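You operate a simulated robot arm through the tools that you are given. There is no shell and no other tool. Be economical: measure what you need, move in short steps, check, and stop when the job is done.

Carry out the task below with a simulated two-armed robot. There is one attempt and no reset: what you move stays moved.

TASK
Wind machine A's upper guide down, shut and latch the tank door, rinse till the blue lamp lights.
Fine: close the rinse valve after.

Only the result counts: the job must be done as asked and must still hold three seconds after the hand-in. Knocking over, shifting, dropping, spilling or breaking anything else fails it.

THE ROBOT
Two 6-joint arms with two-finger grippers on one trunk, on a base that drives. Base frame: it is fixed to the floor where the robot stands at the start and does not move with it; the origin is under the middle of the robot, x ahead of it, y to its left, z up. Readings come in mm, degrees, newtons and seconds.
The left shoulder is at the start at [30, 178, 1238], the right one opposite. With the tool pointing down near the work surface each hand reaches from about 100 to 840 mm from the robot's upright axis, wherever it stands, measured 20 degrees to its own side. Places, roughly: blue tank lamp [900, 700, 1100]; left clamp knob [700, 300, 1000]; tank door [600, -400, 1000]; tank door latch [600, 500, 1200]; tank drain valve [800, 800, 1000]; tank fill valve [800, 900, 1000]; tank rinse valve [800, 800, 1000]. Payload 2.54 kg a hand.
Tool frame (each hand has its own): the origin (TCP) lies between the finger pads and is the grasp point; the fingertips stand 30 mm ahead of it; z points along the fingers, y is the line along which they close. Largest opening 116 mm; the body of the gripper starts 95 mm behind the TCP.
Orientation is that of the tool frame in the base frame, as [roll, pitch, yaw] about the fixed x, y, z axes, in that order (R = Rz(yaw) Ry(pitch) Rx(roll)). With the fingers straight down and closing along the base's y, the tool's x points along the base's -x, its y along +y and its z along -z.

THE INTERFACE
- The arms move only by the tool move_arm. It takes "left_motion", "right_motion" or both (then of equal length, played together; a hand with none holds still); each is a list of rows, each a list of 7 numbers: the shift along the tool's x, y, z in mm, then the turn, a rotation vector about the tool's x, y, z in degrees, then the finger opening in mm, from 0 to 116. In form: [[x, y, z, wx, wy, wz, hand], ...]. A call has 1 to 8 rows; each row shifts and turns the commanded pose from where the row before left it, along the tool's axes as they then stand. A row lasts 0.2 s, in which the tool goes at most 50 mm and 8.6 degrees; a call with a longer step from one row to the next is refused whole, and so is a gripper value outside its range. A pose out of reach is approached as far as the arm can. The call stops where the force on the tool passes 50 N (or 10 N more than at its start, if that is more) or the arm is blocked; 0.2 s more then pass. Each finger travels about 153 mm/s and halts on what it meets, pressing with about 23 N; the grip force reading is that of the motor and also rises with nothing between the fingers. The clock runs only during rows and for 0.2 s after the last one: add rows that do not move to give the fingers time. It gives the time, the measured TCP pose, the force on the tool (base axes), the opening and the grip force at its end, in the units of the frame above (readings bear some noise), with the torque about the TCP (base axes, N m) and any sound that the robot's microphone picked up.
- Cameras (640 x 400 px; columns grow to the right, rows downward): "scene" is now at [47.4, 8.9, 1962.6]; the picture's right is [0.10, -1.00, 0.00], its down [-0.74, -0.07, -0.67] and it looks along [0.67, 0.06, -0.74] (base axes); focal length 281 px, centre (320, 200). "left" rides on the left gripper at [69, 15, -122] in its tool frame; the picture's right is [-0.21, 0.98, 0.00], its down [-0.83, -0.18, -0.53] and it looks along [-0.52, -0.12, 0.85] (tool axes); focal length 251 px, centre (320, 200). "right" rides on the right gripper at [69, -15, -122] in its tool frame; the picture's right is [0.21, 0.98, 0.00], its down [-0.83, 0.18, -0.53] and it looks along [-0.52, 0.11, 0.85] (tool axes); focal length 251 px, centre (320, 200). There is no depth. A picture from a camera that has moved, and an enlarged one, comes with that camera's place and axes in the base frame and with its lens.
- camera(camera): a new picture of that camera. No time passes.
- lift_body(by): slides the trunk up (or, below 0, down) by that many mm; the arms and the scene camera ride with it, the base frame stays. It gives what a move gives, with no picture.
- roll_base(legs): drives the robot by 1 to 6 legs, each [ahead, left, turn to the left] in mm, mm and degrees, along the robot's own axes; the way and the turn of a leg run together, so that a leg with both is an arc; at most 1500 mm and 180 degrees a leg. The arms and the cameras ride along, it lands a little off, and it stops where it bumps. It gives what a move gives.
- pan_tilt(pan, tilt): turns the head with the scene camera to pan (to the left, within 143 degrees either way) and tilt (down, from -29 to 69), counted from straight ahead of the robot. It gives what a move gives.
- enlarge(camera, box): a new picture of the part [left, top, right, bottom] of that camera's present view, enlarged. No time passes.
- sign_off(): hands the job in; it is judged then, once.

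Go step by step. Nothing tells you exact positions but the pictures and the camera data: compare them with the known pose of the tool, close in by small moves and look again before you grip or let go. The budget is 120 turns and 100 pictures, counting those below and the enlarged ones. Unless the task says otherwise, let go and move clear before handing in, and close with one line.

The tools are called after "Call:" as name(argument=value, ...) on one line, values as JSON. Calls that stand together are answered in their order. move_arm: Moves the arms, as the interface text tells. Its arguments: {"type":"object","properties":{"left_motion":{"type":"array"},"right_motion":{"type":"array"}},"required":[]} The other tools are called the same way: lift_body (by) slides the trunk up or down; roll_base (legs) drives the base; pan_tilt (pan, tilt) turns the head that bears the scene camera; camera (camera) takes a picture; enlarge (camera, box) takes an enlarged picture of a part of a camera's view; sign_off () hands the job in.

At the start:

```text
t: 0.0
left_position: [472.4, 301.8, 1655.9]
left_tcp_rot: [-179.9, 0.1, 180.0]
left_force: [-0.8, 0.3, -0.9]
left_moment: [0.03, -0.02, -0.03]
left_opening: 116.2
left_grasp_force: 0.1
right_position: [400.9, -155.3, 1645.5]
right_tcp_rot: [179.9, 0.0, 180.0]
right_force: [0.8, 0.9, 0.2]
right_moment: [-0.01, -0.02, -0.03]
right_opening: 116.1
right_grasp_force: 0.1
trunk travel left (down, up): [-450.0, 90.0]
robot x, y, heading: [-0.5, 1.9, -0.1]
head pan, tilt: [5.5, 47.9]
```

scene: 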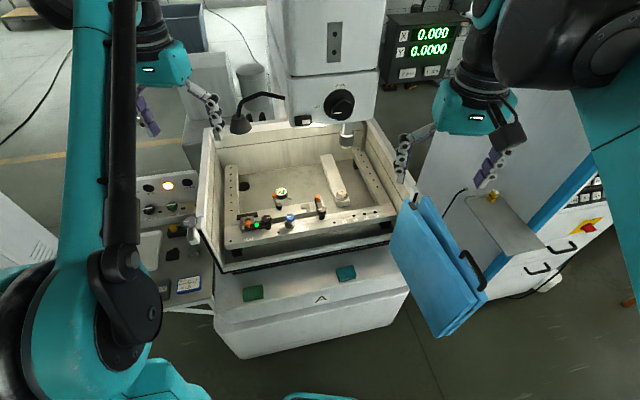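
right: 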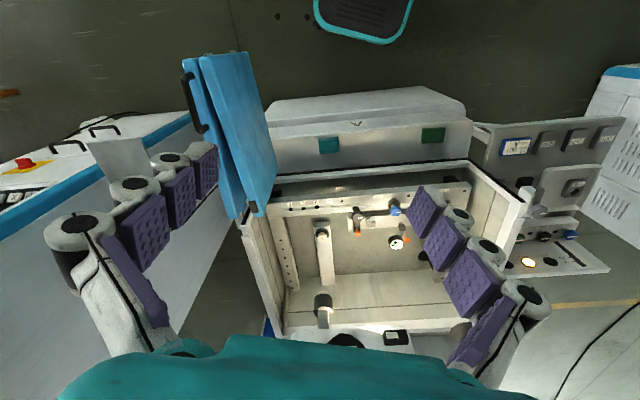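
left: 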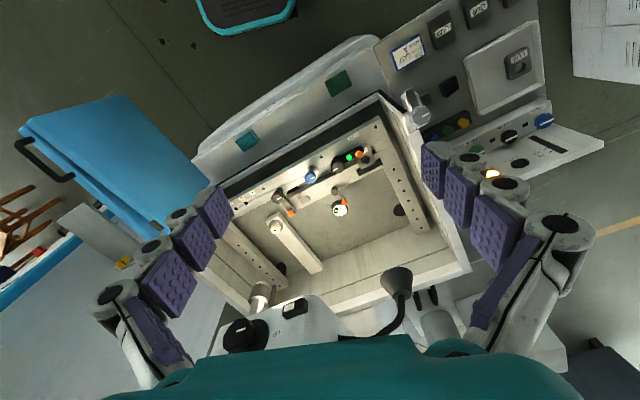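

I see a wire-EDM style machine "A" with an open tank, a blue door swung open on the right, a panel with valves on the left and a head with a black hand knob. I'll look closer at each part.

Call:
enlarge(camera="scene", box=[120, 150, 280, 310])

Call:
enlarge(camera="scene", box=[210, 60, 410, 260])

Call:
enlarge(camera="left", box=[370, 0, 620, 200])

Call:
enlarge(camera="scene", box=[370, 150, 640, 350])

```text
2.50 times, centred on (200, 230) of scene
camera zoom: at [47.4, 8.9, 1962.6], right [0.1, -1.0, 0.0], down [-0.74, -0.07, -0.67], along [0.67, 0.06, -0.74], focal length 703 px, centre (620, 125)
```

zoom: 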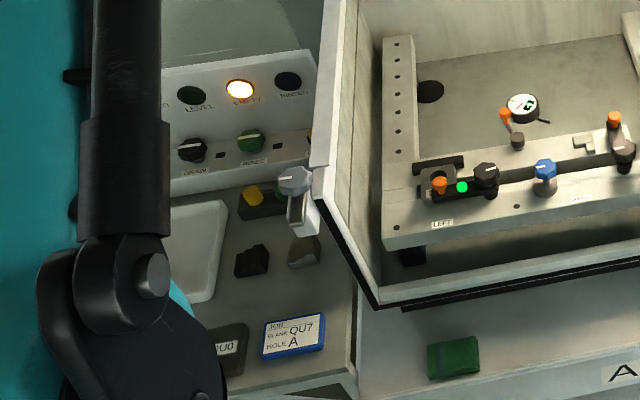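

```text
2.00 times, centred on (310, 160) of scene
camera zoom: at [47.4, 8.9, 1962.6], right [0.1, -1.0, 0.0], down [-0.74, -0.07, -0.67], along [0.67, 0.06, -0.74], focal length 563 px, centre (340, 280)
```

zoom: 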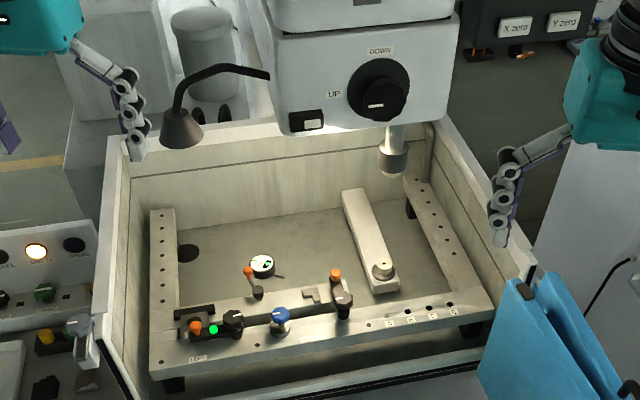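

```text
2.00 times, centred on (495, 100) of left
camera zoom: at [404.8, 316.5, 1777.4], right [0.21, 0.98, 0.0], down [0.83, -0.18, 0.53], along [0.52, -0.12, -0.84], focal length 503 px, centre (-30, 400)
```

zoom: 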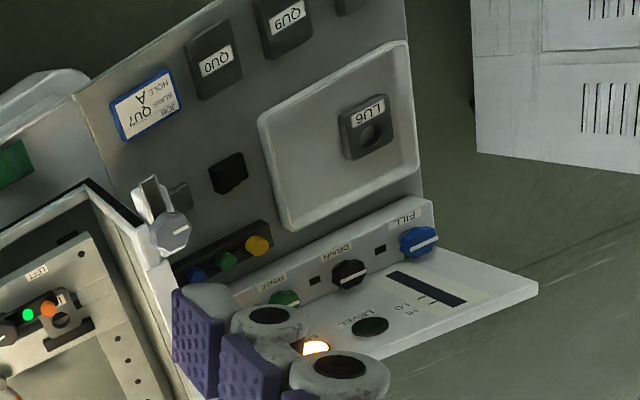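

```text
2.00 times, centred on (505, 250) of scene
camera zoom: at [47.4, 8.9, 1962.6], right [0.1, -1.0, 0.0], down [-0.74, -0.07, -0.67], along [0.67, 0.06, -0.74], focal length 563 px, centre (-50, 100)
```

zoom: 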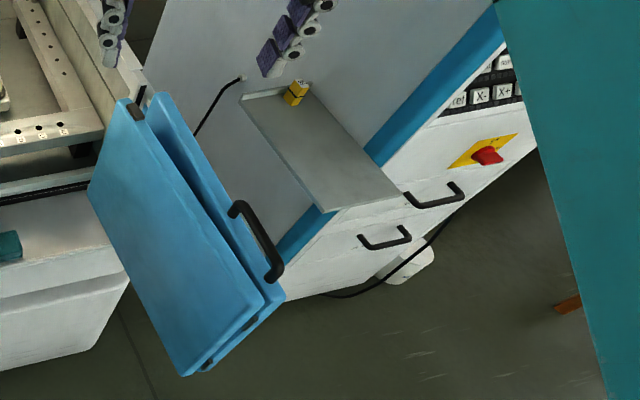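

The door looks like it may be two folded leaves about 370 mm each, standing from roughly (745,-255) to (400,-390). I'll turn the head to look at it properly, then at the head and panel.

Call:
pan_tilt(pan=-32, tilt=45)

Call:
enlarge(camera="scene", box=[200, 100, 440, 340])

Call:
enlarge(camera="right", box=[140, 30, 340, 230])

Call:
enlarge(camera="left", box=[0, 60, 260, 260])

```text
t: 1.0
left_position: [474.8, 302.2, 1654.8]
left_tcp_rot: [-180.0, 0.1, -180.0]
left_force: [0.0, -0.3, 0.5]
left_moment: [0.0, 0.04, 0.01]
left_opening: 116.1
left_grasp_force: 0.1
right_position: [398.9, -156.4, 1647.0]
right_tcp_rot: [180.0, 0.1, 180.0]
right_force: [0.1, 0.3, 0.2]
right_moment: [0.0, 0.03, -0.01]
right_opening: 115.9
right_grasp_force: 0.1
trunk travel left (down, up): [-450.0, 90.0]
robot x, y, heading: [2.0, -1.2, 0.1]
head pan, tilt: [-32.0, 45.0]
```

```text
1.67 times, centred on (320, 220) of scene
camera zoom: at [37.9, -41.7, 1966.6], right [-0.53, -0.85, 0.0], down [-0.6, 0.37, -0.71], along [0.6, -0.37, -0.71], focal length 469 px, centre (320, 167)
```

zoom: 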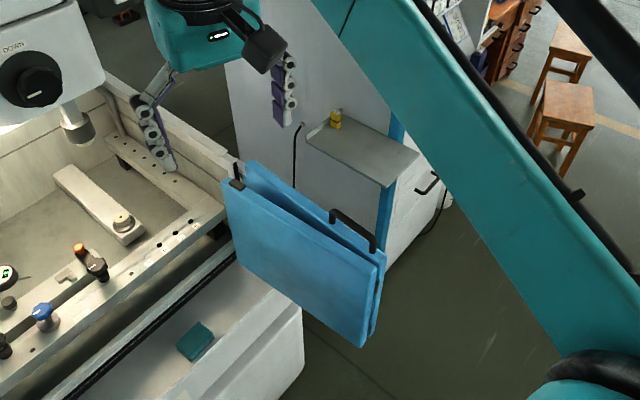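

```text
2.00 times, centred on (240, 130) of right
camera zoom: at [331.8, -171.0, 1768.2], right [-0.21, 0.98, 0.0], down [0.83, 0.18, 0.53], along [0.52, 0.11, -0.85], focal length 503 px, centre (480, 340)
```

zoom: 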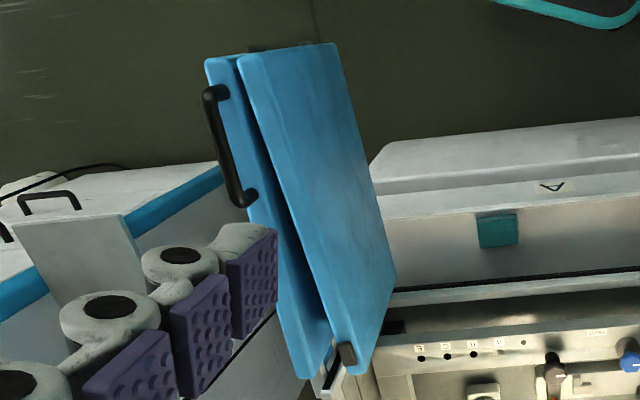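

```text
2.00 times, centred on (130, 160) of left
camera zoom: at [404.8, 316.5, 1777.4], right [0.21, 0.98, 0.0], down [0.83, -0.18, 0.53], along [0.52, -0.12, -0.84], focal length 503 px, centre (700, 280)
```

zoom: 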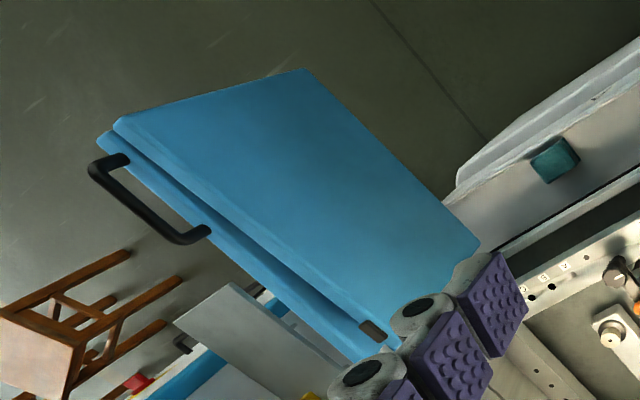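

The door is a bi-fold. I need to tell which leaf hangs on the tank, so I'll zoom at both ends.

Call:
enlarge(camera="scene", box=[255, 185, 315, 235])

Call:
enlarge(camera="scene", box=[310, 230, 370, 330])

Call:
enlarge(camera="right", box=[190, 170, 310, 250])

```text
8.00 times, centred on (285, 210) of scene
camera zoom: at [37.9, -41.7, 1966.6], right [-0.53, -0.85, 0.0], down [-0.6, 0.37, -0.71], along [0.6, -0.37, -0.71], focal length 2251 px, centre (600, 120)
```

zoom: 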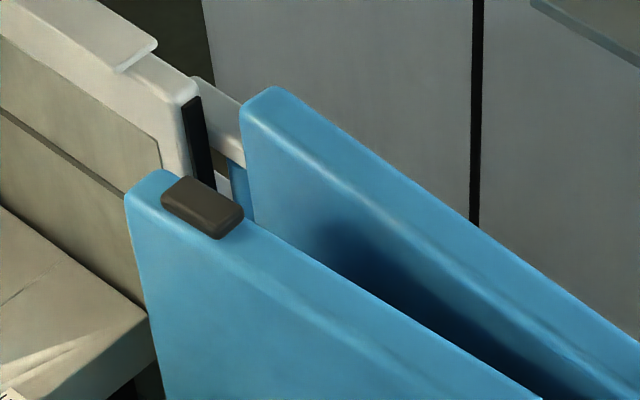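

```text
4.00 times, centred on (340, 280) of scene
camera zoom: at [37.9, -41.7, 1966.6], right [-0.53, -0.85, 0.0], down [-0.6, 0.37, -0.71], along [0.6, -0.37, -0.71], focal length 1125 px, centre (240, -120)
```

zoom: 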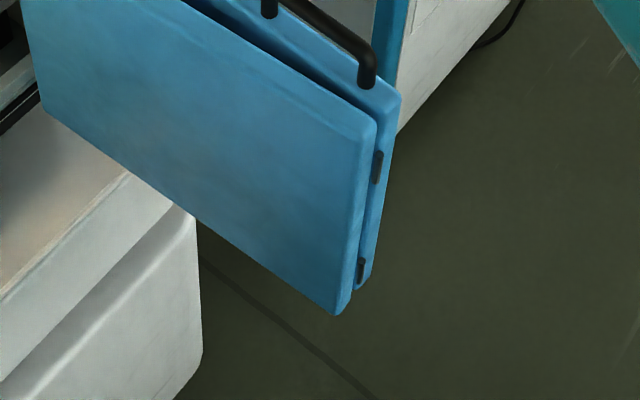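

```text
5.00 times, centred on (250, 210) of right
camera zoom: at [331.8, -171.0, 1768.2], right [-0.21, 0.98, 0.0], down [0.83, 0.18, 0.53], along [0.52, 0.11, -0.85], focal length 1257 px, centre (670, 150)
```

zoom: 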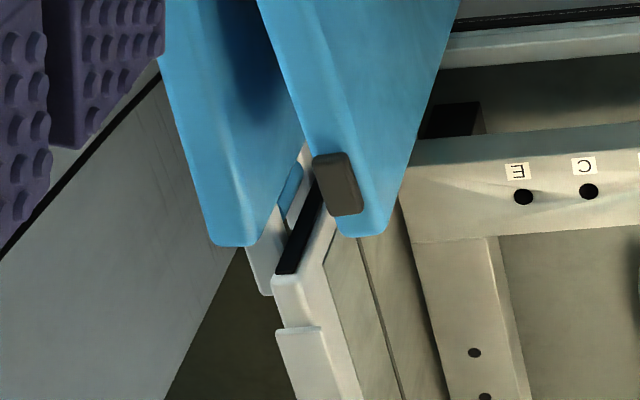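

Leaf B (with handle) hangs on the tank. Leaf A is hinged to it at the robot end and carries the latch keeper on its free end. Next I'll look at the guide head and its knob.

Call:
pan_tilt(pan=5, tilt=30)

Call:
enlarge(camera="scene", box=[220, 90, 460, 290])

Call:
enlarge(camera="left", box=[180, 220, 440, 400])

Call:
enlarge(camera="right", box=[220, 180, 480, 370])

```text
t: 2.1
left_position: [473.6, 301.2, 1656.1]
left_tcp_rot: [180.0, 0.1, -180.0]
left_force: [0.9, -0.1, -0.2]
left_moment: [-0.01, 0.0, 0.0]
left_opening: 116.0
left_grasp_force: 0.1
right_position: [400.6, -156.0, 1646.6]
right_tcp_rot: [180.0, 0.1, -180.0]
right_force: [-0.3, -0.3, 0.0]
right_moment: [0.01, 0.0, -0.03]
right_opening: 116.0
right_grasp_force: 0.2
trunk travel left (down, up): [-450.0, 90.0]
robot x, y, heading: [-1.8, 0.8, 0.2]
head pan, tilt: [5.0, 30.0]
```

```text
2.00 times, centred on (340, 190) of scene
camera zoom: at [58.9, 9.1, 1989.2], right [0.09, -1.0, 0.0], down [-0.5, -0.04, -0.87], along [0.86, 0.07, -0.5], focal length 563 px, centre (280, 220)
```

zoom: 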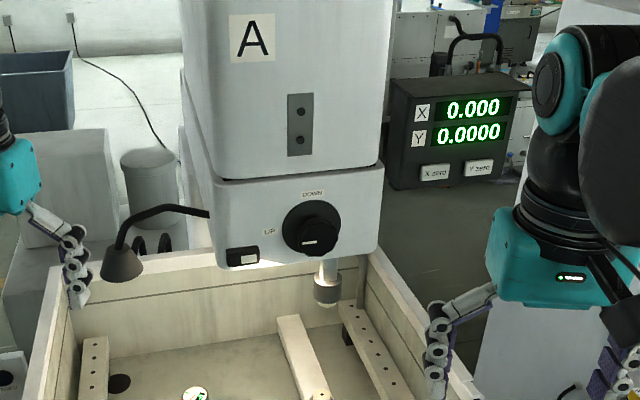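

```text
2.22 times, centred on (310, 310) of left
camera zoom: at [404.8, 316.4, 1777.4], right [0.21, 0.98, 0.0], down [0.83, -0.18, 0.53], along [0.52, -0.12, -0.84], focal length 559 px, centre (342, -44)
```

zoom: 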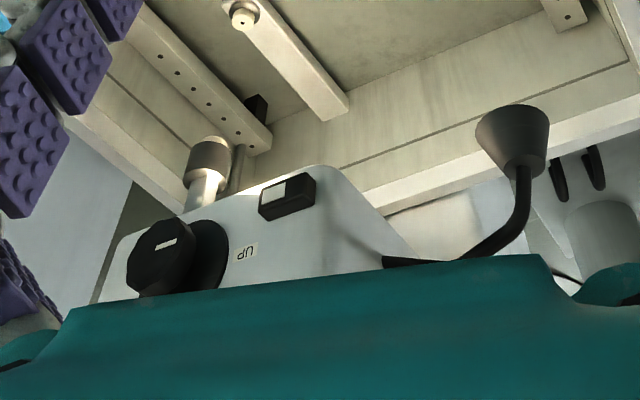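

```text
2.11 times, centred on (350, 275) of right
camera zoom: at [331.8, -171.1, 1768.2], right [-0.21, 0.98, 0.0], down [0.83, 0.18, 0.53], along [0.52, 0.11, -0.85], focal length 529 px, centre (257, 42)
```

zoom: 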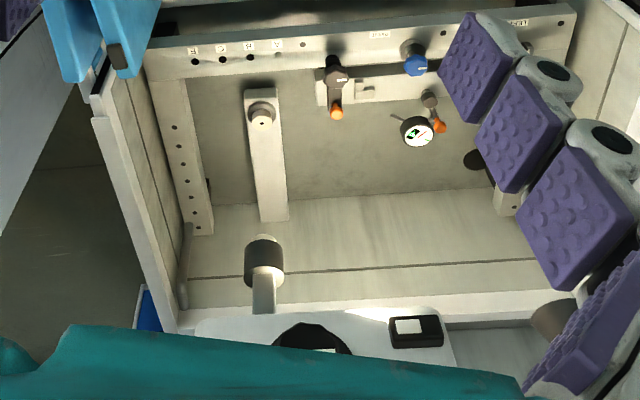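

The knob's front face triangulates to about (924, 11, 1463), roughly 75 mm across, on a machine turned about 15°. I'll raise the trunk and swing the right hand to point forward.

Call:
lift_body(by=85)

Call:
move_arm(right_motion=[[-30, 8, 10, 0, -8.5, 0, 116], [-30, 8, 10, 0, -8.5, 0, 116], [-30, 8, 10, 0, -8.5, 0, 116], [-30, 8, 15, 0, -8.5, 0, 100], [-25, 5, 20, 0, -8.5, 0, 100], [-20, 0, 20, 0, -8.5, 0, 100], [-10, 0, 20, 0, -8.5, 0, 100], [0, 0, 10, 0, -8.5, 0, 100]])

```text
t: 3.3
left_position: [473.7, 302.3, 1740.5]
left_tcp_rot: [180.0, 0.1, -180.0]
left_force: [-0.3, 0.1, 0.5]
left_moment: [0.01, -0.04, -0.01]
left_opening: 116.3
left_grasp_force: 0.0
right_position: [400.3, -156.6, 1730.2]
right_tcp_rot: [180.0, 0.0, 180.0]
right_force: [0.4, -0.2, 0.6]
right_moment: [0.0, 0.0, 0.02]
right_opening: 116.0
right_grasp_force: 0.1
trunk travel left (down, up): [-535.0, 5.0]
robot x, y, heading: [1.7, 0.2, -0.0]
head pan, tilt: [5.0, 30.0]
```

```text
t: 5.1
left_position: [473.6, 301.9, 1740.1]
left_tcp_rot: [179.9, 0.1, 180.0]
left_force: [-0.5, 1.6, 0.4]
left_moment: [-0.03, 0.0, 0.01]
left_opening: 116.1
left_grasp_force: 0.1
right_position: [616.1, -119.4, 1701.3]
right_tcp_rot: [179.9, 68.1, 179.9]
right_force: [0.8, 0.4, -0.2]
right_moment: [-0.01, -0.02, -0.04]
right_opening: 100.0
right_grasp_force: 0.1
trunk travel left (down, up): [-535.0, 5.0]
robot x, y, heading: [-2.7, -0.8, 0.2]
head pan, tilt: [5.0, 30.0]
```

Call:
move_arm(right_motion=[[30, 5, 25, 0, -7.3, 0, 100], [30, 5, 25, 0, -7.3, 0, 100], [30, 8, 25, 0, -7.3, 0, 100], [35, 8, 20, -7.5, 0, 0, 100], [35, 5, 20, -7.5, 0, 0, 100], [35, 5, 15, 0, 0, 0, 100], [35, 5, 10, 0, 0, 0, 100], [0, 0, 0, 0, 0, 0, 100]])

Call:
camera(camera="right")

Call:
enlarge(camera="scene", box=[220, 90, 460, 290])

```text
t: 6.9
left_position: [473.3, 300.9, 1740.9]
left_tcp_rot: [180.0, 0.1, 180.0]
left_force: [-1.1, 0.5, -0.1]
left_moment: [-0.01, -0.03, 0.01]
left_opening: 116.1
left_grasp_force: 0.1
right_position: [725.6, -67.9, 1453.8]
right_tcp_rot: [145.1, 89.8, 160.1]
right_force: [-0.1, 0.3, 0.1]
right_moment: [-0.07, 0.02, 0.0]
right_opening: 99.8
right_grasp_force: 0.0
trunk travel left (down, up): [-535.0, 5.0]
robot x, y, heading: [-1.3, 0.8, -0.1]
head pan, tilt: [5.0, 30.0]
```

```text
83 pictures are left
camera right: at [612.4, -115.3, 1385.8], right [-0.25, 0.94, -0.21], down [-0.56, 0.04, 0.83], along [0.79, 0.33, 0.52], focal length 251 px, centre (320, 200)
```

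right: 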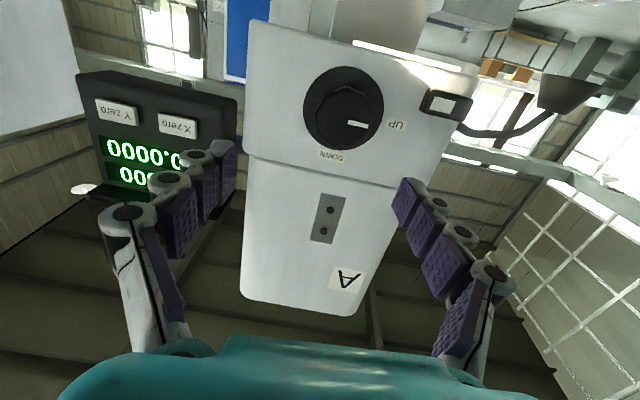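

```text
2.00 times, centred on (340, 190) of scene
camera zoom: at [58.1, 8.3, 2074.3], right [0.09, -1.0, 0.0], down [-0.5, -0.04, -0.87], along [0.86, 0.08, -0.5], focal length 563 px, centre (280, 220)
```

zoom: 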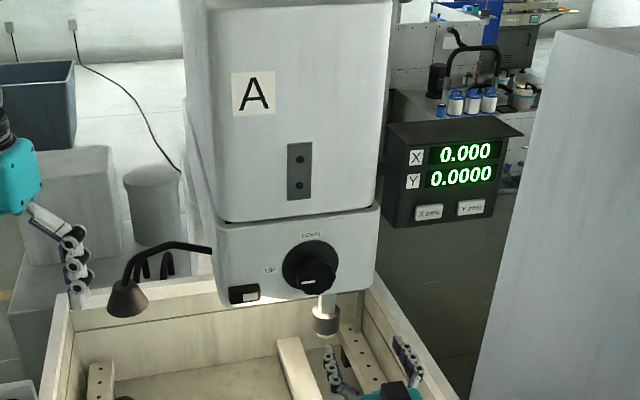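

The knob is a selector now pointing at UP; DOWN is a quarter turn clockwise. I refine its face to (921, 17, 1457) and approach, pre-turning the hand.

Call:
move_arm(right_motion=[[0, 32, 10, 0, 0, 0, 116], [-3, 0, 30, 0, 0, 0, 116], [0, 0, 30, 0, 0, 0, 116], [0, 0, 25, 0, 0, 0, 116], [0, 0, 0, 0, 0, 0, 116]])

Call:
camera(camera="right")

Call:
enlarge(camera="scene", box=[280, 150, 440, 290])

```text
t: 8.1
left_position: [473.9, 301.4, 1740.3]
left_tcp_rot: [180.0, 0.1, -179.9]
left_force: [0.0, -0.7, 0.7]
left_moment: [0.02, -0.02, 0.0]
left_opening: 115.8
left_grasp_force: 0.0
right_position: [811.2, -13.9, 1456.3]
right_tcp_rot: [151.9, 89.9, 166.9]
right_force: [-0.3, 0.4, 0.0]
right_moment: [0.0, -0.04, 0.0]
right_opening: 116.0
right_grasp_force: 0.0
trunk travel left (down, up): [-535.0, 5.0]
robot x, y, heading: [5.9, -2.3, -0.0]
head pan, tilt: [5.0, 30.0]
```

```text
81 pictures are left
camera right: at [698.2, -61.2, 1387.3], right [-0.25, 0.94, -0.21], down [-0.56, 0.04, 0.83], along [0.79, 0.33, 0.52], focal length 251 px, centre (320, 200)
```

right: 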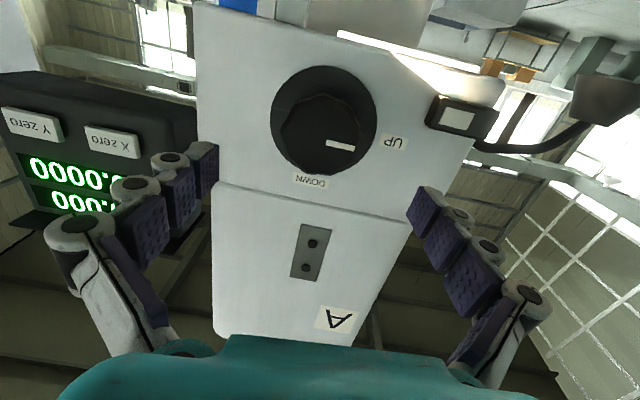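

```text
2.86 times, centred on (360, 220) of scene
camera zoom: at [58.5, 8.5, 2074.2], right [0.09, -1.0, 0.0], down [-0.5, -0.04, -0.87], along [0.86, 0.08, -0.5], focal length 804 px, centre (206, 143)
```

zoom: 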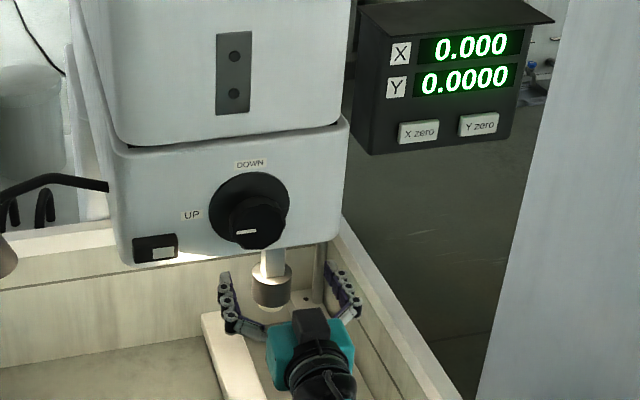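

Call:
move_arm(right_motion=[[0, 2, 15, 0, 0, -8.5, 116], [0, 1, 15, 0, 0, -8.5, 116], [0, 0, 15, 0, 0, -8.5, 116], [0, 0, 15, 0, 0, -8.5, 116], [0, 0, 15, 0, 0, -8.5, 116], [0, 0, 14, 0, 0, 0, 116], [0, 0, 12, 0, 0, 0, 116], [0, 0, 0, 0, 0, 0, 116]])

Call:
camera(camera="right")

Call:
enlarge(camera="scene", box=[280, 150, 440, 290])

```text
t: 9.9
left_position: [473.6, 301.7, 1740.2]
left_tcp_rot: [-180.0, 0.2, -180.0]
left_force: [0.0, 0.6, 0.1]
left_moment: [0.02, -0.02, 0.01]
left_opening: 116.2
left_grasp_force: 0.1
right_position: [908.3, 15.5, 1458.5]
right_tcp_rot: [-90.0, 47.5, -75.0]
right_force: [-0.1, -0.6, 0.6]
right_moment: [0.01, 0.02, -0.01]
right_opening: 116.1
right_grasp_force: 0.1
trunk travel left (down, up): [-535.0, 5.0]
robot x, y, heading: [-0.3, 3.9, -0.1]
head pan, tilt: [5.0, 30.0]
```

```text
79 pictures are left
camera right: at [805.0, -72.2, 1417.4], right [-0.15, 0.56, -0.82], down [-0.69, 0.53, 0.49], along [0.7, 0.64, 0.31], focal length 251 px, centre (320, 200)
```

right: 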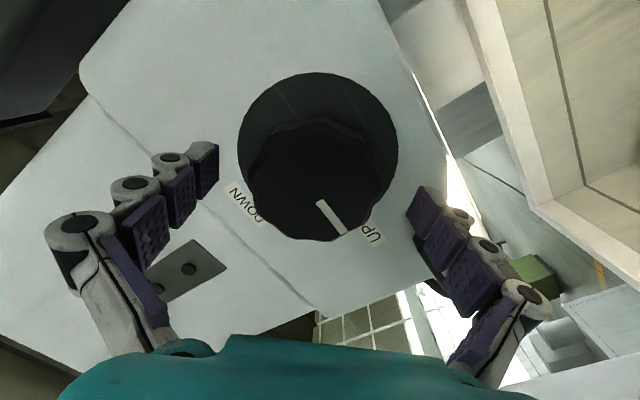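

```text
2.86 times, centred on (360, 220) of scene
camera zoom: at [58.6, 9.0, 2074.2], right [0.09, -1.0, 0.0], down [-0.5, -0.04, -0.87], along [0.86, 0.08, -0.5], focal length 804 px, centre (206, 143)
```

zoom: 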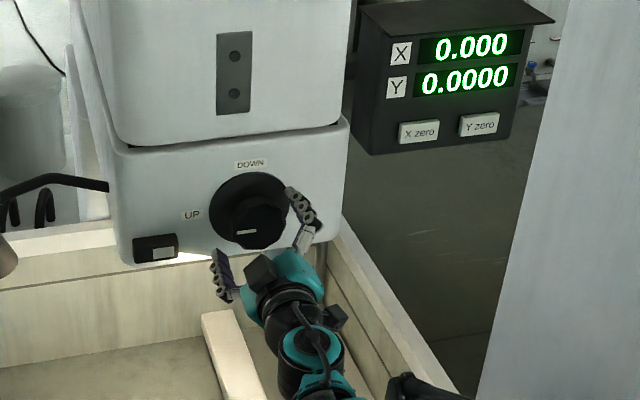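

The knob is centred between the pads, with a small offset along tool x. I shift 6 mm and close.

Call:
move_arm(right_motion=[[6, 0, 0, 0, 0, 0, 116], [0, 0, 0, 0, 0, 0, 70], [0, 0, 0, 0, 0, 0, 60], [0, 0, 0, 0, 0, 0, 60]])

Call:
camera(camera="right")

```text
t: 10.9
left_position: [473.1, 300.5, 1740.9]
left_tcp_rot: [180.0, 0.1, 180.0]
left_force: [-0.2, 0.1, -0.6]
left_moment: [0.05, 0.01, 0.02]
left_opening: 115.8
left_grasp_force: 0.1
right_position: [909.0, 8.4, 1453.1]
right_tcp_rot: [-90.0, 47.6, -75.1]
right_force: [9.6, -6.0, 20.1]
right_moment: [-0.24, 0.34, -0.11]
right_opening: 70.4
right_grasp_force: 44.7
trunk travel left (down, up): [-535.0, 5.0]
robot x, y, heading: [-2.1, -0.7, 0.1]
head pan, tilt: [5.0, 30.0]
```

```text
77 pictures are left
camera right: at [805.9, -79.1, 1413.5], right [-0.15, 0.56, -0.82], down [-0.69, 0.53, 0.49], along [0.71, 0.64, 0.31], focal length 251 px, centre (320, 200)
```

right: 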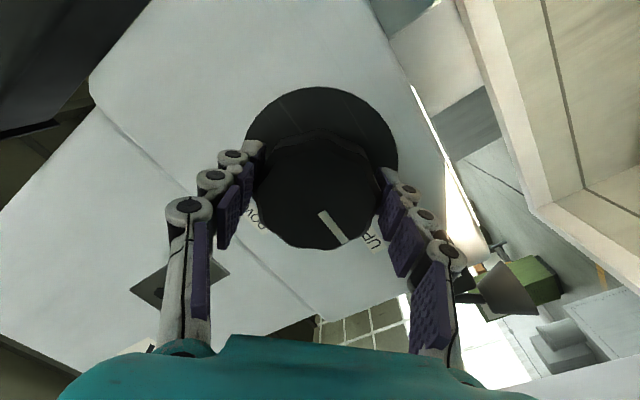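

Call:
move_arm(right_motion=[[0, 0, 0, 0, 0, 8.5, 60], [0, 0, 0, 0, 0, 8.5, 60], [0, 0, 0, 0, 0, 8.5, 60], [0, 0, 0, 0, 0, 8.5, 60], [0, 0, 0, 0, 0, 8.5, 60], [0, 0, 0, 0, 0, 8.5, 60], [0, 0, 0, 0, 0, 8.5, 60], [0, 0, 0, 0, 0, 8.5, 60]])

Call:
camera(camera="right")

```text
t: 12.7
left_position: [472.8, 305.2, 1739.5]
left_tcp_rot: [-180.0, 0.1, -180.0]
left_force: [0.3, 0.3, 0.1]
left_moment: [0.0, 0.0, 0.01]
left_opening: 116.1
left_grasp_force: 0.0
right_position: [907.3, 16.4, 1453.7]
right_tcp_rot: [90.3, 64.6, 105.5]
right_force: [-0.8, 10.5, -1.1]
right_moment: [-1.12, -0.07, 0.99]
right_opening: 70.4
right_grasp_force: 44.8
trunk travel left (down, up): [-535.0, 5.0]
robot x, y, heading: [-0.1, 1.4, 0.0]
head pan, tilt: [5.0, 30.0]
```

```text
76 pictures are left
camera right: at [786.7, -0.2, 1384.8], right [-0.26, 0.94, 0.23], down [-0.46, -0.32, 0.82], along [0.85, 0.11, 0.52], focal length 251 px, centre (320, 200)
```

right: 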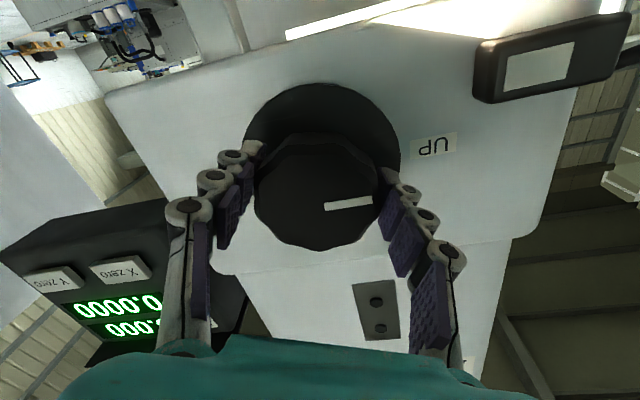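

The hand slipped around the knob without turning it. I'll re-grip about 8 mm deeper and better centred, then try a slower turn.

Call:
move_arm(right_motion=[[0, 0, 0, 0, 0, 0, 90], [0, 0, 8, 0, 0, 0, 90], [0, 0, 0, 0, 0, 0, 50], [0, 0, 0, 0, 0, 0, 50], [0, 0, 0, 0, 0, 4, 50], [0, 0, 0, 0, 0, 4, 50], [0, 0, 0, 0, 0, 4, 50], [0, 0, 0, 0, 0, 4, 50]])

Call:
camera(camera="right")

```text
t: 14.5
left_position: [471.4, 306.2, 1739.4]
left_tcp_rot: [-179.9, 0.1, 180.0]
left_force: [-0.5, 0.2, 0.2]
left_moment: [-0.03, 0.0, -0.03]
left_opening: 116.0
left_grasp_force: 0.0
right_position: [914.6, 19.3, 1454.0]
right_tcp_rot: [90.2, 48.6, 105.4]
right_force: [-4.2, 19.3, 3.2]
right_moment: [-1.1, -0.35, 0.61]
right_opening: 70.7
right_grasp_force: 45.3
trunk travel left (down, up): [-535.0, 5.0]
robot x, y, heading: [-3.6, -1.6, -0.2]
head pan, tilt: [5.0, 30.0]
```

```text
75 pictures are left
camera right: at [788.1, 21.1, 1392.3], right [-0.23, 0.84, 0.48], down [-0.41, -0.54, 0.74], along [0.88, -0.03, 0.47], focal length 251 px, centre (320, 200)
```

right: 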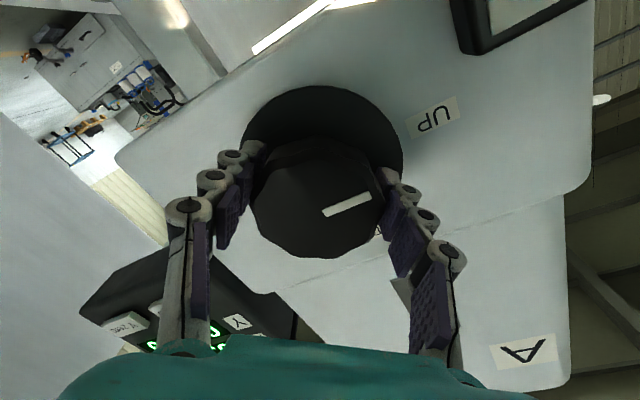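

Still no motion clockwise. I'll test the other sense gently while gripped, to tell a stop from stiffness.

Call:
move_arm(right_motion=[[0, 0, 0, 0, 0, -6, 50], [0, 0, 0, 0, 0, -6, 50], [0, 0, 0, 0, 0, -6, 50], [0, 0, 0, 0, 0, -6, 50], [0, 0, 0, 0, 0, -6, 50]])

Call:
camera(camera="right")

```text
t: 15.7
left_position: [473.1, 304.9, 1739.5]
left_tcp_rot: [-179.8, 0.2, -180.0]
left_force: [-0.5, 0.4, 0.4]
left_moment: [0.03, -0.01, 0.0]
left_opening: 115.9
left_grasp_force: 0.1
right_position: [915.1, 17.4, 1452.4]
right_tcp_rot: [90.7, 78.7, 105.7]
right_force: [-17.3, 14.0, -25.9]
right_moment: [0.0, -0.35, 0.48]
right_opening: 70.6
right_grasp_force: 44.6
trunk travel left (down, up): [-535.0, 5.0]
robot x, y, heading: [-1.8, -1.1, -0.1]
head pan, tilt: [5.0, 30.0]
```

```text
74 pictures are left
camera right: at [798.6, -16.5, 1382.4], right [-0.26, 0.97, -0.02], down [-0.52, -0.12, 0.85], along [0.81, 0.23, 0.53], focal length 251 px, centre (320, 200)
```

right: 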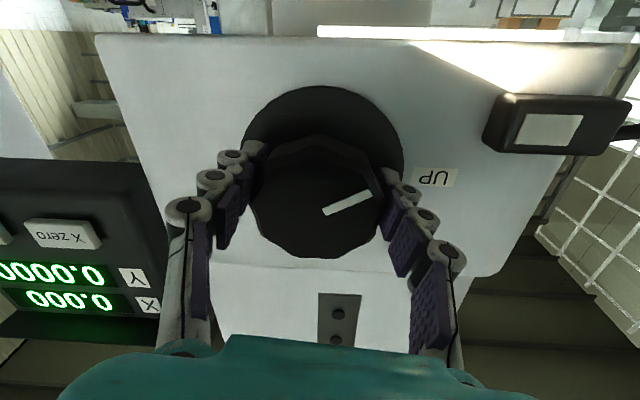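

Counter-clockwise turns freely, so UP is a stop on the clockwise side and DOWN is about 270° the other way. I continue counter-clockwise.

Call:
move_arm(right_motion=[[1, 0, 0, 0, 0, -8.5, 50], [1, 0, 0, 0, 0, -8.5, 50], [0, 0, 0, 0, 0, -8.5, 50], [0, 0, 0, 0, 0, -8.5, 50], [0, 0, 0, 0, 0, -8.5, 50], [0, 0, 0, 0, 0, -8.5, 50], [0, 0, 0, 0, 0, -8.5, 50], [0, 0, 0, 0, 0, -8.5, 50]])

Call:
enlarge(camera="scene", box=[280, 150, 440, 290])

Call:
camera(camera="right")

```text
t: 17.1
left_position: [473.1, 300.0, 1739.8]
left_tcp_rot: [180.0, 0.1, 180.0]
left_force: [-0.2, -0.3, 0.2]
left_moment: [-0.03, 0.02, -0.03]
left_opening: 115.8
left_grasp_force: 0.1
right_position: [917.0, 11.0, 1454.7]
right_tcp_rot: [-90.1, 51.4, -75.3]
right_force: [3.8, -0.3, 14.3]
right_moment: [0.01, 0.29, 0.73]
right_opening: 70.3
right_grasp_force: 44.8
trunk travel left (down, up): [-535.0, 5.0]
robot x, y, heading: [3.2, -1.3, -0.1]
head pan, tilt: [5.0, 30.0]
stopped in row 7 (right hand): the force on the tool passed its limit at 53 N (the readings are from after the stop); the commanded pose is now the measured one
```

```text
2.86 times, centred on (360, 220) of scene
camera zoom: at [57.9, 8.9, 2074.0], right [0.09, -1.0, 0.0], down [-0.5, -0.04, -0.87], along [0.86, 0.08, -0.5], focal length 804 px, centre (206, 143)
```

zoom: 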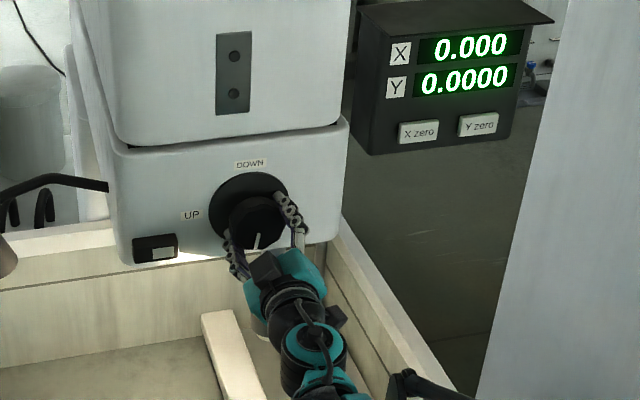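

```text
72 pictures are left
camera right: at [813.3, -73.7, 1409.3], right [-0.16, 0.61, -0.78], down [-0.68, 0.5, 0.53], along [0.71, 0.62, 0.33], focal length 251 px, centre (320, 200)
```

right: 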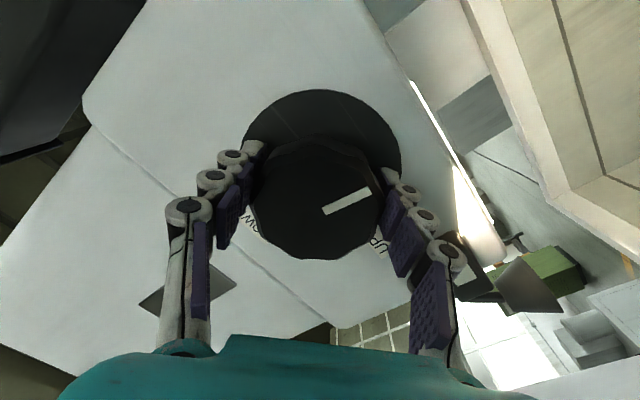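

The knob turns with the hand, but I'm about 7 mm off its axis. I'll open, recentre, close and keep turning.

Call:
move_arm(right_motion=[[0, 0, 0, 0, 0, 0, 85], [-7, 1, 0, 0, 0, 0, 85], [0, 0, 0, 0, 0, 0, 50], [0, 0, 0, 0, 0, 0, 50], [0, 0, 0, 0, 0, -8.5, 50], [0, 0, 0, 0, 0, -8.5, 50], [0, 0, 0, 0, 0, -8.5, 50], [0, 0, 0, 0, 0, -8.5, 50]])

Call:
move_arm(right_motion=[[0, 0, 0, 0, 0, -8.5, 50], [0, 0, 0, 0, 0, -8.5, 50], [0, 0, 0, 0, 0, -8.5, 50], [0, 0, 0, 0, 0, -8.5, 50], [0, 0, 0, 0, 0, -8.5, 50], [0, 0, 0, 0, 0, -8.5, 50], [0, 0, 0, 0, 0, -8.5, 50], [0, 0, 0, 0, 0, -8.5, 50]])

Call:
camera(camera="right")

```text
t: 18.9
left_position: [472.1, 299.2, 1742.0]
left_tcp_rot: [179.9, 0.1, 179.9]
left_force: [0.6, 0.2, 0.0]
left_moment: [0.01, -0.03, 0.0]
left_opening: 115.9
left_grasp_force: 0.1
right_position: [915.3, 14.4, 1459.1]
right_tcp_rot: [-89.9, 17.1, -75.5]
right_force: [8.8, -7.6, 25.9]
right_moment: [0.19, -0.47, 0.47]
right_opening: 70.4
right_grasp_force: 44.7
trunk travel left (down, up): [-535.0, 5.0]
robot x, y, heading: [1.7, -1.1, -0.0]
head pan, tilt: [5.0, 30.0]
```

```text
t: 20.7
left_position: [470.4, 299.7, 1741.4]
left_tcp_rot: [179.9, 0.2, 180.0]
left_force: [0.6, -0.6, -0.2]
left_moment: [-0.02, 0.01, 0.04]
left_opening: 115.9
left_grasp_force: 0.0
right_position: [912.6, 15.1, 1459.3]
right_tcp_rot: [-89.9, -50.9, -75.3]
right_force: [-4.5, -6.9, 18.3]
right_moment: [0.36, -1.07, 0.53]
right_opening: 70.2
right_grasp_force: 44.8
trunk travel left (down, up): [-535.0, 5.0]
robot x, y, heading: [2.5, 2.1, -0.1]
head pan, tilt: [5.0, 30.0]
```

```text
71 pictures are left
camera right: at [803.4, -47.2, 1522.3], right [0.23, -0.86, -0.45], down [-0.61, 0.23, -0.76], along [0.76, 0.45, -0.48], focal length 251 px, centre (320, 200)
```

right: 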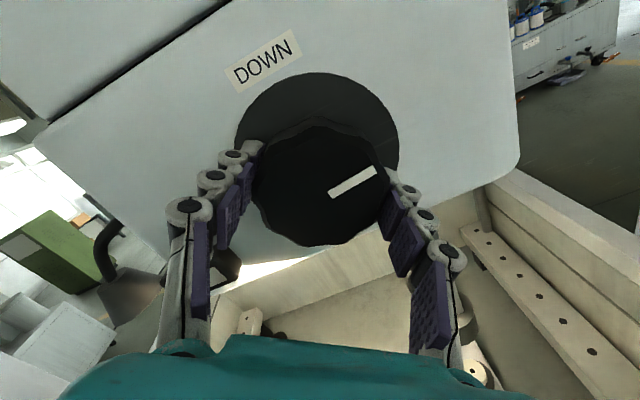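

The pointer is now at 3 o'clock; about 90° more to DOWN.

Call:
move_arm(right_motion=[[0, 0, 0, 0, 0, -8.5, 50], [0, 0, 0, 0, 0, -8.5, 50], [0, 0, 0, 0, 0, -8.5, 50], [0, 0, 0, 0, 0, -8.5, 50], [0, 0, 0, 0, 0, -8.5, 50], [0, 0, 0, 0, 0, -8.5, 50], [0, 0, 0, 0, 0, -8.5, 50], [0, 0, 0, 0, 0, -8.5, 50]])

Call:
camera(camera="right")

```text
t: 22.5
left_position: [470.8, 300.1, 1741.2]
left_tcp_rot: [180.0, 0.2, -180.0]
left_force: [0.1, -0.7, -0.3]
left_moment: [-0.02, -0.01, 0.0]
left_opening: 116.0
left_grasp_force: 0.1
right_position: [914.2, 15.5, 1458.8]
right_tcp_rot: [90.0, -61.1, 104.7]
right_force: [-5.9, -5.5, 10.5]
right_moment: [0.25, -0.61, 0.41]
right_opening: 70.5
right_grasp_force: 45.3
trunk travel left (down, up): [-535.0, 5.0]
robot x, y, heading: [0.0, -1.9, -0.0]
head pan, tilt: [5.0, 30.0]
```

```text
70 pictures are left
camera right: at [784.5, 28.3, 1512.0], right [0.19, -0.73, 0.66], down [-0.38, -0.67, -0.64], along [0.91, -0.13, -0.4], focal length 251 px, centre (320, 200)
```

right: 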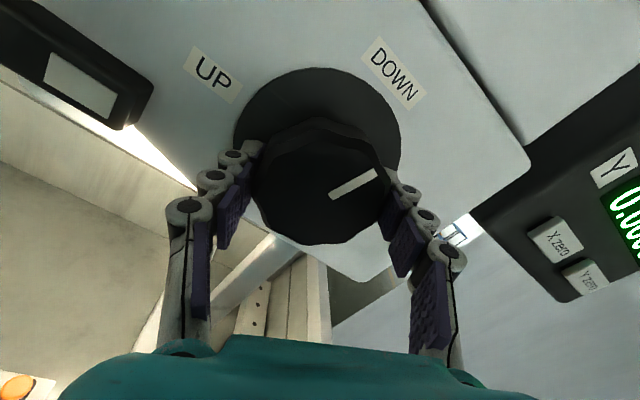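

Call:
move_arm(right_motion=[[0, 0, 0, 0, 0, -6, 50], [0, 0, 0, 0, 0, -6, 50], [0, 0, 0, 0, 0, -6, 50], [0, 0, 0, 0, 0, -6, 50], [0, 0, 0, 0, 0, 0, 50]])

Call:
camera(camera="right")

Call:
enlarge(camera="scene", box=[280, 150, 440, 290])

```text
t: 23.7
left_position: [472.8, 299.2, 1741.5]
left_tcp_rot: [179.9, 0.1, 179.9]
left_force: [-0.1, 0.5, 0.4]
left_moment: [0.03, 0.0, 0.0]
left_opening: 116.0
left_grasp_force: 0.1
right_position: [916.8, 13.1, 1457.6]
right_tcp_rot: [89.9, -37.2, 104.6]
right_force: [-3.8, -9.7, 3.6]
right_moment: [1.27, 0.59, 0.09]
right_opening: 70.8
right_grasp_force: 44.3
trunk travel left (down, up): [-535.0, 5.0]
robot x, y, heading: [2.4, 5.3, 0.4]
head pan, tilt: [5.0, 30.0]
```

```text
69 pictures are left
camera right: at [781.8, 43.6, 1487.6], right [0.11, -0.41, 0.91], down [-0.32, -0.88, -0.36], along [0.94, -0.26, -0.23], focal length 251 px, centre (320, 200)
```

right: 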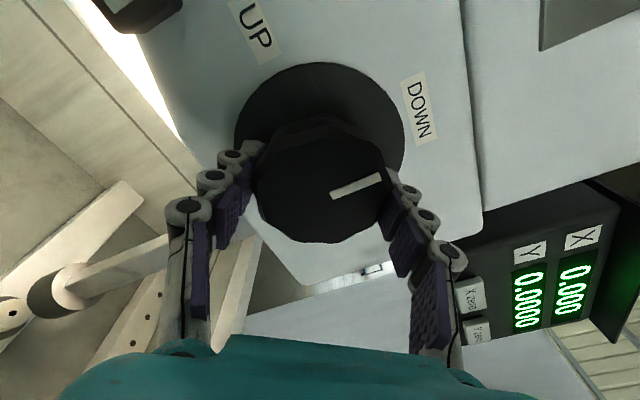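

```text
2.86 times, centred on (360, 220) of scene
camera zoom: at [57.4, 5.8, 2074.2], right [0.09, -1.0, 0.0], down [-0.5, -0.04, -0.87], along [0.86, 0.08, -0.5], focal length 804 px, centre (206, 143)
```

zoom: 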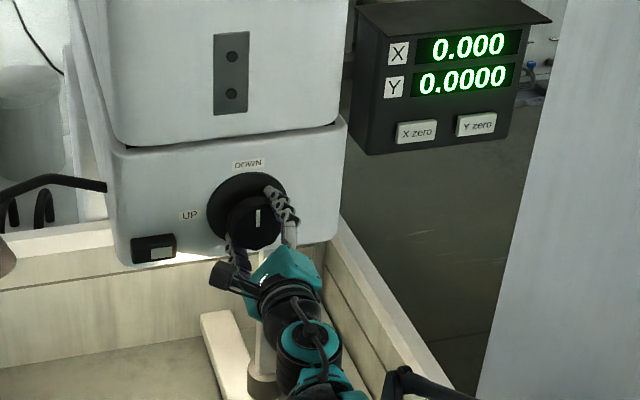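

Knob is at DOWN against its stop and the guide has come down. I release, retreat and unwind the wrist.

Call:
move_arm(right_motion=[[0, 0, 0, 0, 0, 0, 100], [0, 0, -10, 0, 0, 0, 116], [0, 0, -45, 0, 0, 0, 116], [0, 0, -45, 0, 0, 0, 116], [0, 0, -45, 0, 0, 8.5, 116], [0, 0, -30, 0, 0, 8.5, 100], [0, 0, 0, 0, 0, 8.5, 80], [0, 0, 0, 0, 0, 8.5, 60]])

Call:
move_arm(right_motion=[[0, 0, 0, 0, 0, 8.5, 60], [0, 0, 0, 0, 0, 8.5, 60], [0, 0, 0, 0, 0, 8.5, 60], [0, 0, 0, 0, 0, 8.5, 60], [0, 0, 0, 0, 0, 8.5, 60], [0, 0, 0, 0, 0, 8.5, 60], [0, 0, 0, 0, 0, 8.5, 60], [0, 0, 0, 0, 0, 8.5, 60]])

Call:
move_arm(right_motion=[[0, 0, 0, 0, 0, 8.5, 60], [0, 0, 0, 0, 0, 8.5, 60], [0, 0, 0, 0, 0, 8.5, 60], [0, 0, 0, 0, 0, 8.5, 60], [0, 0, 0, 0, 0, 8.5, 60], [0, 0, 0, 0, 0, 8.5, 60], [0, 0, 0, 0, 0, 8.5, 60], [0, 0, 0, 0, 0, 8.5, 60]])

Call:
move_arm(right_motion=[[0, 0, 0, 0, 0, 8.5, 60], [0, 0, 0, 0, 0, 8.5, 60], [0, 0, 0, 0, 0, 8.5, 60], [0, 0, 0, 0, 0, 8.5, 60], [0, 0, 0, 0, 0, 8.5, 60], [0, 0, 0, 0, 0, 8.5, 60], [0, 0, 0, 0, 0, 8.5, 60], [0, 0, 0, 0, 0, 8.5, 60]])

Call:
enlarge(camera="scene", box=[240, 100, 480, 300])

```text
t: 25.5
left_position: [474.5, 300.7, 1740.5]
left_tcp_rot: [179.9, 0.0, 180.0]
left_force: [-1.1, -0.6, -1.1]
left_moment: [-0.01, 0.01, -0.03]
left_opening: 116.0
left_grasp_force: 0.0
right_position: [747.6, -29.4, 1458.6]
right_tcp_rot: [90.3, -71.4, 104.5]
right_force: [-0.1, -0.3, 0.2]
right_moment: [0.0, -0.01, 0.0]
right_opening: 59.8
right_grasp_force: 0.0
trunk travel left (down, up): [-535.0, 5.0]
robot x, y, heading: [1.7, -1.1, 0.3]
head pan, tilt: [5.0, 30.0]
```

```text
t: 27.3
left_position: [474.0, 301.2, 1740.5]
left_tcp_rot: [-180.0, 0.2, 180.0]
left_force: [-1.3, 0.1, 0.2]
left_moment: [-0.03, -0.02, -0.04]
left_opening: 116.0
left_grasp_force: 0.0
right_position: [748.1, -29.3, 1456.7]
right_tcp_rot: [-90.2, -40.4, -75.2]
right_force: [-0.1, 0.8, -0.5]
right_moment: [0.01, -0.01, -0.01]
right_opening: 60.1
right_grasp_force: 0.0
trunk travel left (down, up): [-535.0, 5.0]
robot x, y, heading: [1.7, 3.0, -0.0]
head pan, tilt: [5.0, 30.0]
```

```text
t: 29.1
left_position: [474.8, 301.7, 1741.2]
left_tcp_rot: [-179.9, 0.1, -179.9]
left_force: [0.6, -1.3, -0.5]
left_moment: [-0.03, 0.03, 0.0]
left_opening: 115.8
left_grasp_force: 0.0
right_position: [747.6, -28.2, 1457.6]
right_tcp_rot: [-90.1, 27.4, -75.4]
right_force: [-0.1, 0.3, 0.4]
right_moment: [0.0, 0.01, 0.01]
right_opening: 59.9
right_grasp_force: 0.1
trunk travel left (down, up): [-535.0, 5.0]
robot x, y, heading: [0.3, -2.4, -0.0]
head pan, tilt: [5.0, 30.0]
```

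```text
t: 30.9
left_position: [474.7, 300.4, 1740.7]
left_tcp_rot: [-180.0, 0.1, 180.0]
left_force: [0.1, 0.3, 0.5]
left_moment: [0.0, -0.03, 0.0]
left_opening: 116.0
left_grasp_force: 0.0
right_position: [747.8, -28.3, 1457.8]
right_tcp_rot: [90.9, 84.7, 105.6]
right_force: [-0.2, 0.1, 0.1]
right_moment: [-0.01, -0.03, 0.02]
right_opening: 60.4
right_grasp_force: 0.1
trunk travel left (down, up): [-535.0, 5.0]
robot x, y, heading: [1.3, -1.8, -0.1]
head pan, tilt: [5.0, 30.0]
```

```text
2.00 times, centred on (360, 200) of scene
camera zoom: at [59.5, 9.2, 2074.2], right [0.09, -1.0, 0.0], down [-0.5, -0.04, -0.87], along [0.86, 0.07, -0.5], focal length 563 px, centre (240, 200)
```

zoom: 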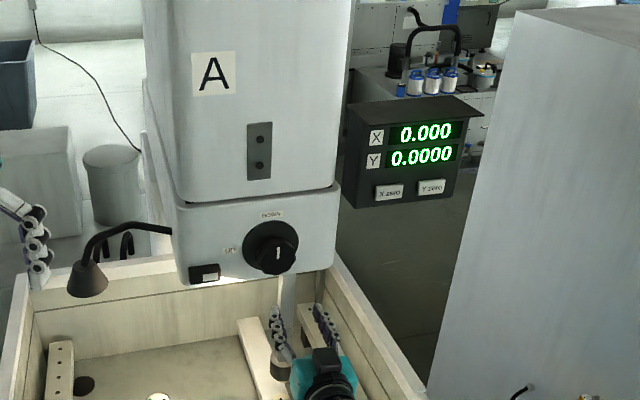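

Call:
move_arm(right_motion=[[0, -28, -10, 0, 8.5, 0, 60], [0, -28, -10, 0, 8.5, 0, 60], [0, -28, -5, 0, 8.5, 0, 60], [0, -28, 0, 0, 8.5, 0, 60], [0, -28, 0, 0, 8.5, 0, 60], [0, -28, 0, 0, 8.5, 0, 60], [0, -28, 0, 0, 8.5, 0, 60], [0, -28, 0, 0, 8.5, 0, 60]])

Call:
move_arm(right_motion=[[0, 0, 0, 0, 8, 0, 60], [0, 0, 0, 0, 8, 0, 60], [0, 0, 20, 0, 5, 0, 60], [0, 0, 20, 0, 0, -5, 60]])

Call:
pan_tilt(pan=-28, tilt=45)

Call:
camera(camera="scene")

Call:
camera(camera="right")

```text
t: 32.7
left_position: [477.3, 298.3, 1739.8]
left_tcp_rot: [179.9, 0.0, -180.0]
left_force: [0.7, -0.2, 0.2]
left_moment: [0.03, 0.03, -0.03]
left_opening: 116.2
left_grasp_force: 0.0
right_position: [779.4, -258.2, 1438.4]
right_tcp_rot: [172.8, 22.3, -167.6]
right_force: [-0.5, -1.2, 0.5]
right_moment: [0.07, 0.0, -0.03]
right_opening: 60.4
right_grasp_force: 0.1
right hand out of reach, approached as far as the arm can: row 8
trunk travel left (down, up): [-535.0, 5.0]
robot x, y, heading: [-2.3, -3.3, -0.1]
head pan, tilt: [5.0, 30.0]
```

```text
t: 33.7
left_position: [474.0, 302.6, 1740.2]
left_tcp_rot: [180.0, 0.1, 179.9]
left_force: [-0.2, 0.4, 0.1]
left_moment: [-0.03, 0.03, 0.02]
left_opening: 116.2
left_grasp_force: 0.0
right_position: [779.3, -253.2, 1399.7]
right_tcp_rot: [165.7, 7.3, -160.1]
right_force: [0.1, -0.7, 0.9]
right_moment: [0.02, -0.02, -0.05]
right_opening: 59.7
right_grasp_force: 0.0
right hand out of reach, approached as far as the arm can: row 1, 2
trunk travel left (down, up): [-535.0, 5.0]
robot x, y, heading: [-0.8, -0.8, -0.2]
head pan, tilt: [5.0, 30.0]
```

```text
t: 34.7
left_position: [474.0, 300.5, 1740.4]
left_tcp_rot: [-180.0, -0.1, 179.9]
left_force: [-0.3, 0.0, 0.5]
left_moment: [0.0, 0.0, -0.04]
left_opening: 116.1
left_grasp_force: 0.1
right_position: [779.3, -252.8, 1401.5]
right_tcp_rot: [165.6, 7.4, -160.1]
right_force: [-0.1, -0.4, 0.7]
right_moment: [0.0, -0.02, 0.04]
right_opening: 59.8
right_grasp_force: 0.0
trunk travel left (down, up): [-535.0, 5.0]
robot x, y, heading: [1.1, 2.2, -0.0]
head pan, tilt: [-28.0, 45.0]
```

```text
66 pictures are left
camera scene: at [41.5, -36.8, 2051.6], right [-0.47, -0.88, 0.0], down [-0.62, 0.33, -0.71], along [0.62, -0.33, -0.71], focal length 281 px, centre (320, 200)
```

scene: 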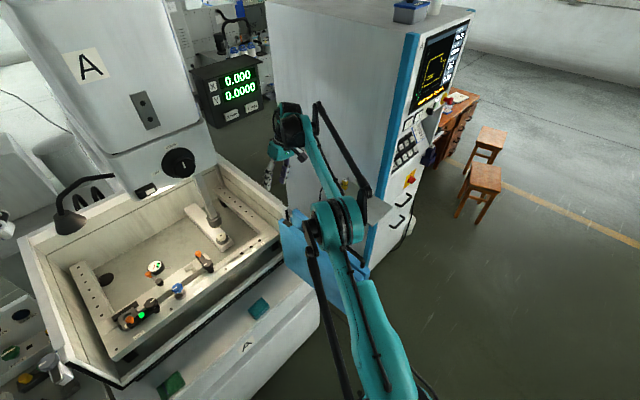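

```text
65 pictures are left
camera right: at [717.5, -324.6, 1505.3], right [-0.55, 0.81, 0.21], down [0.69, 0.29, 0.66], along [0.47, 0.51, -0.72], focal length 251 px, centre (320, 200)
```

right: 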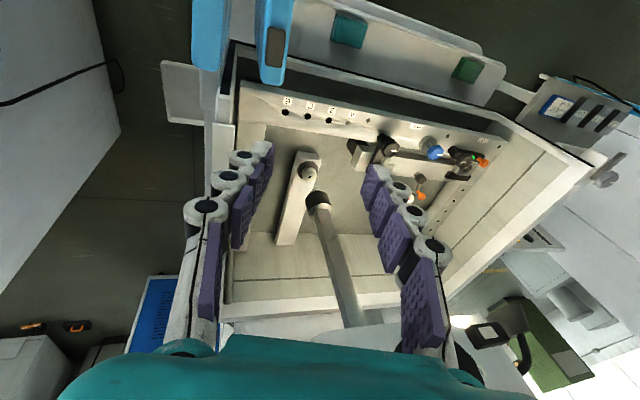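

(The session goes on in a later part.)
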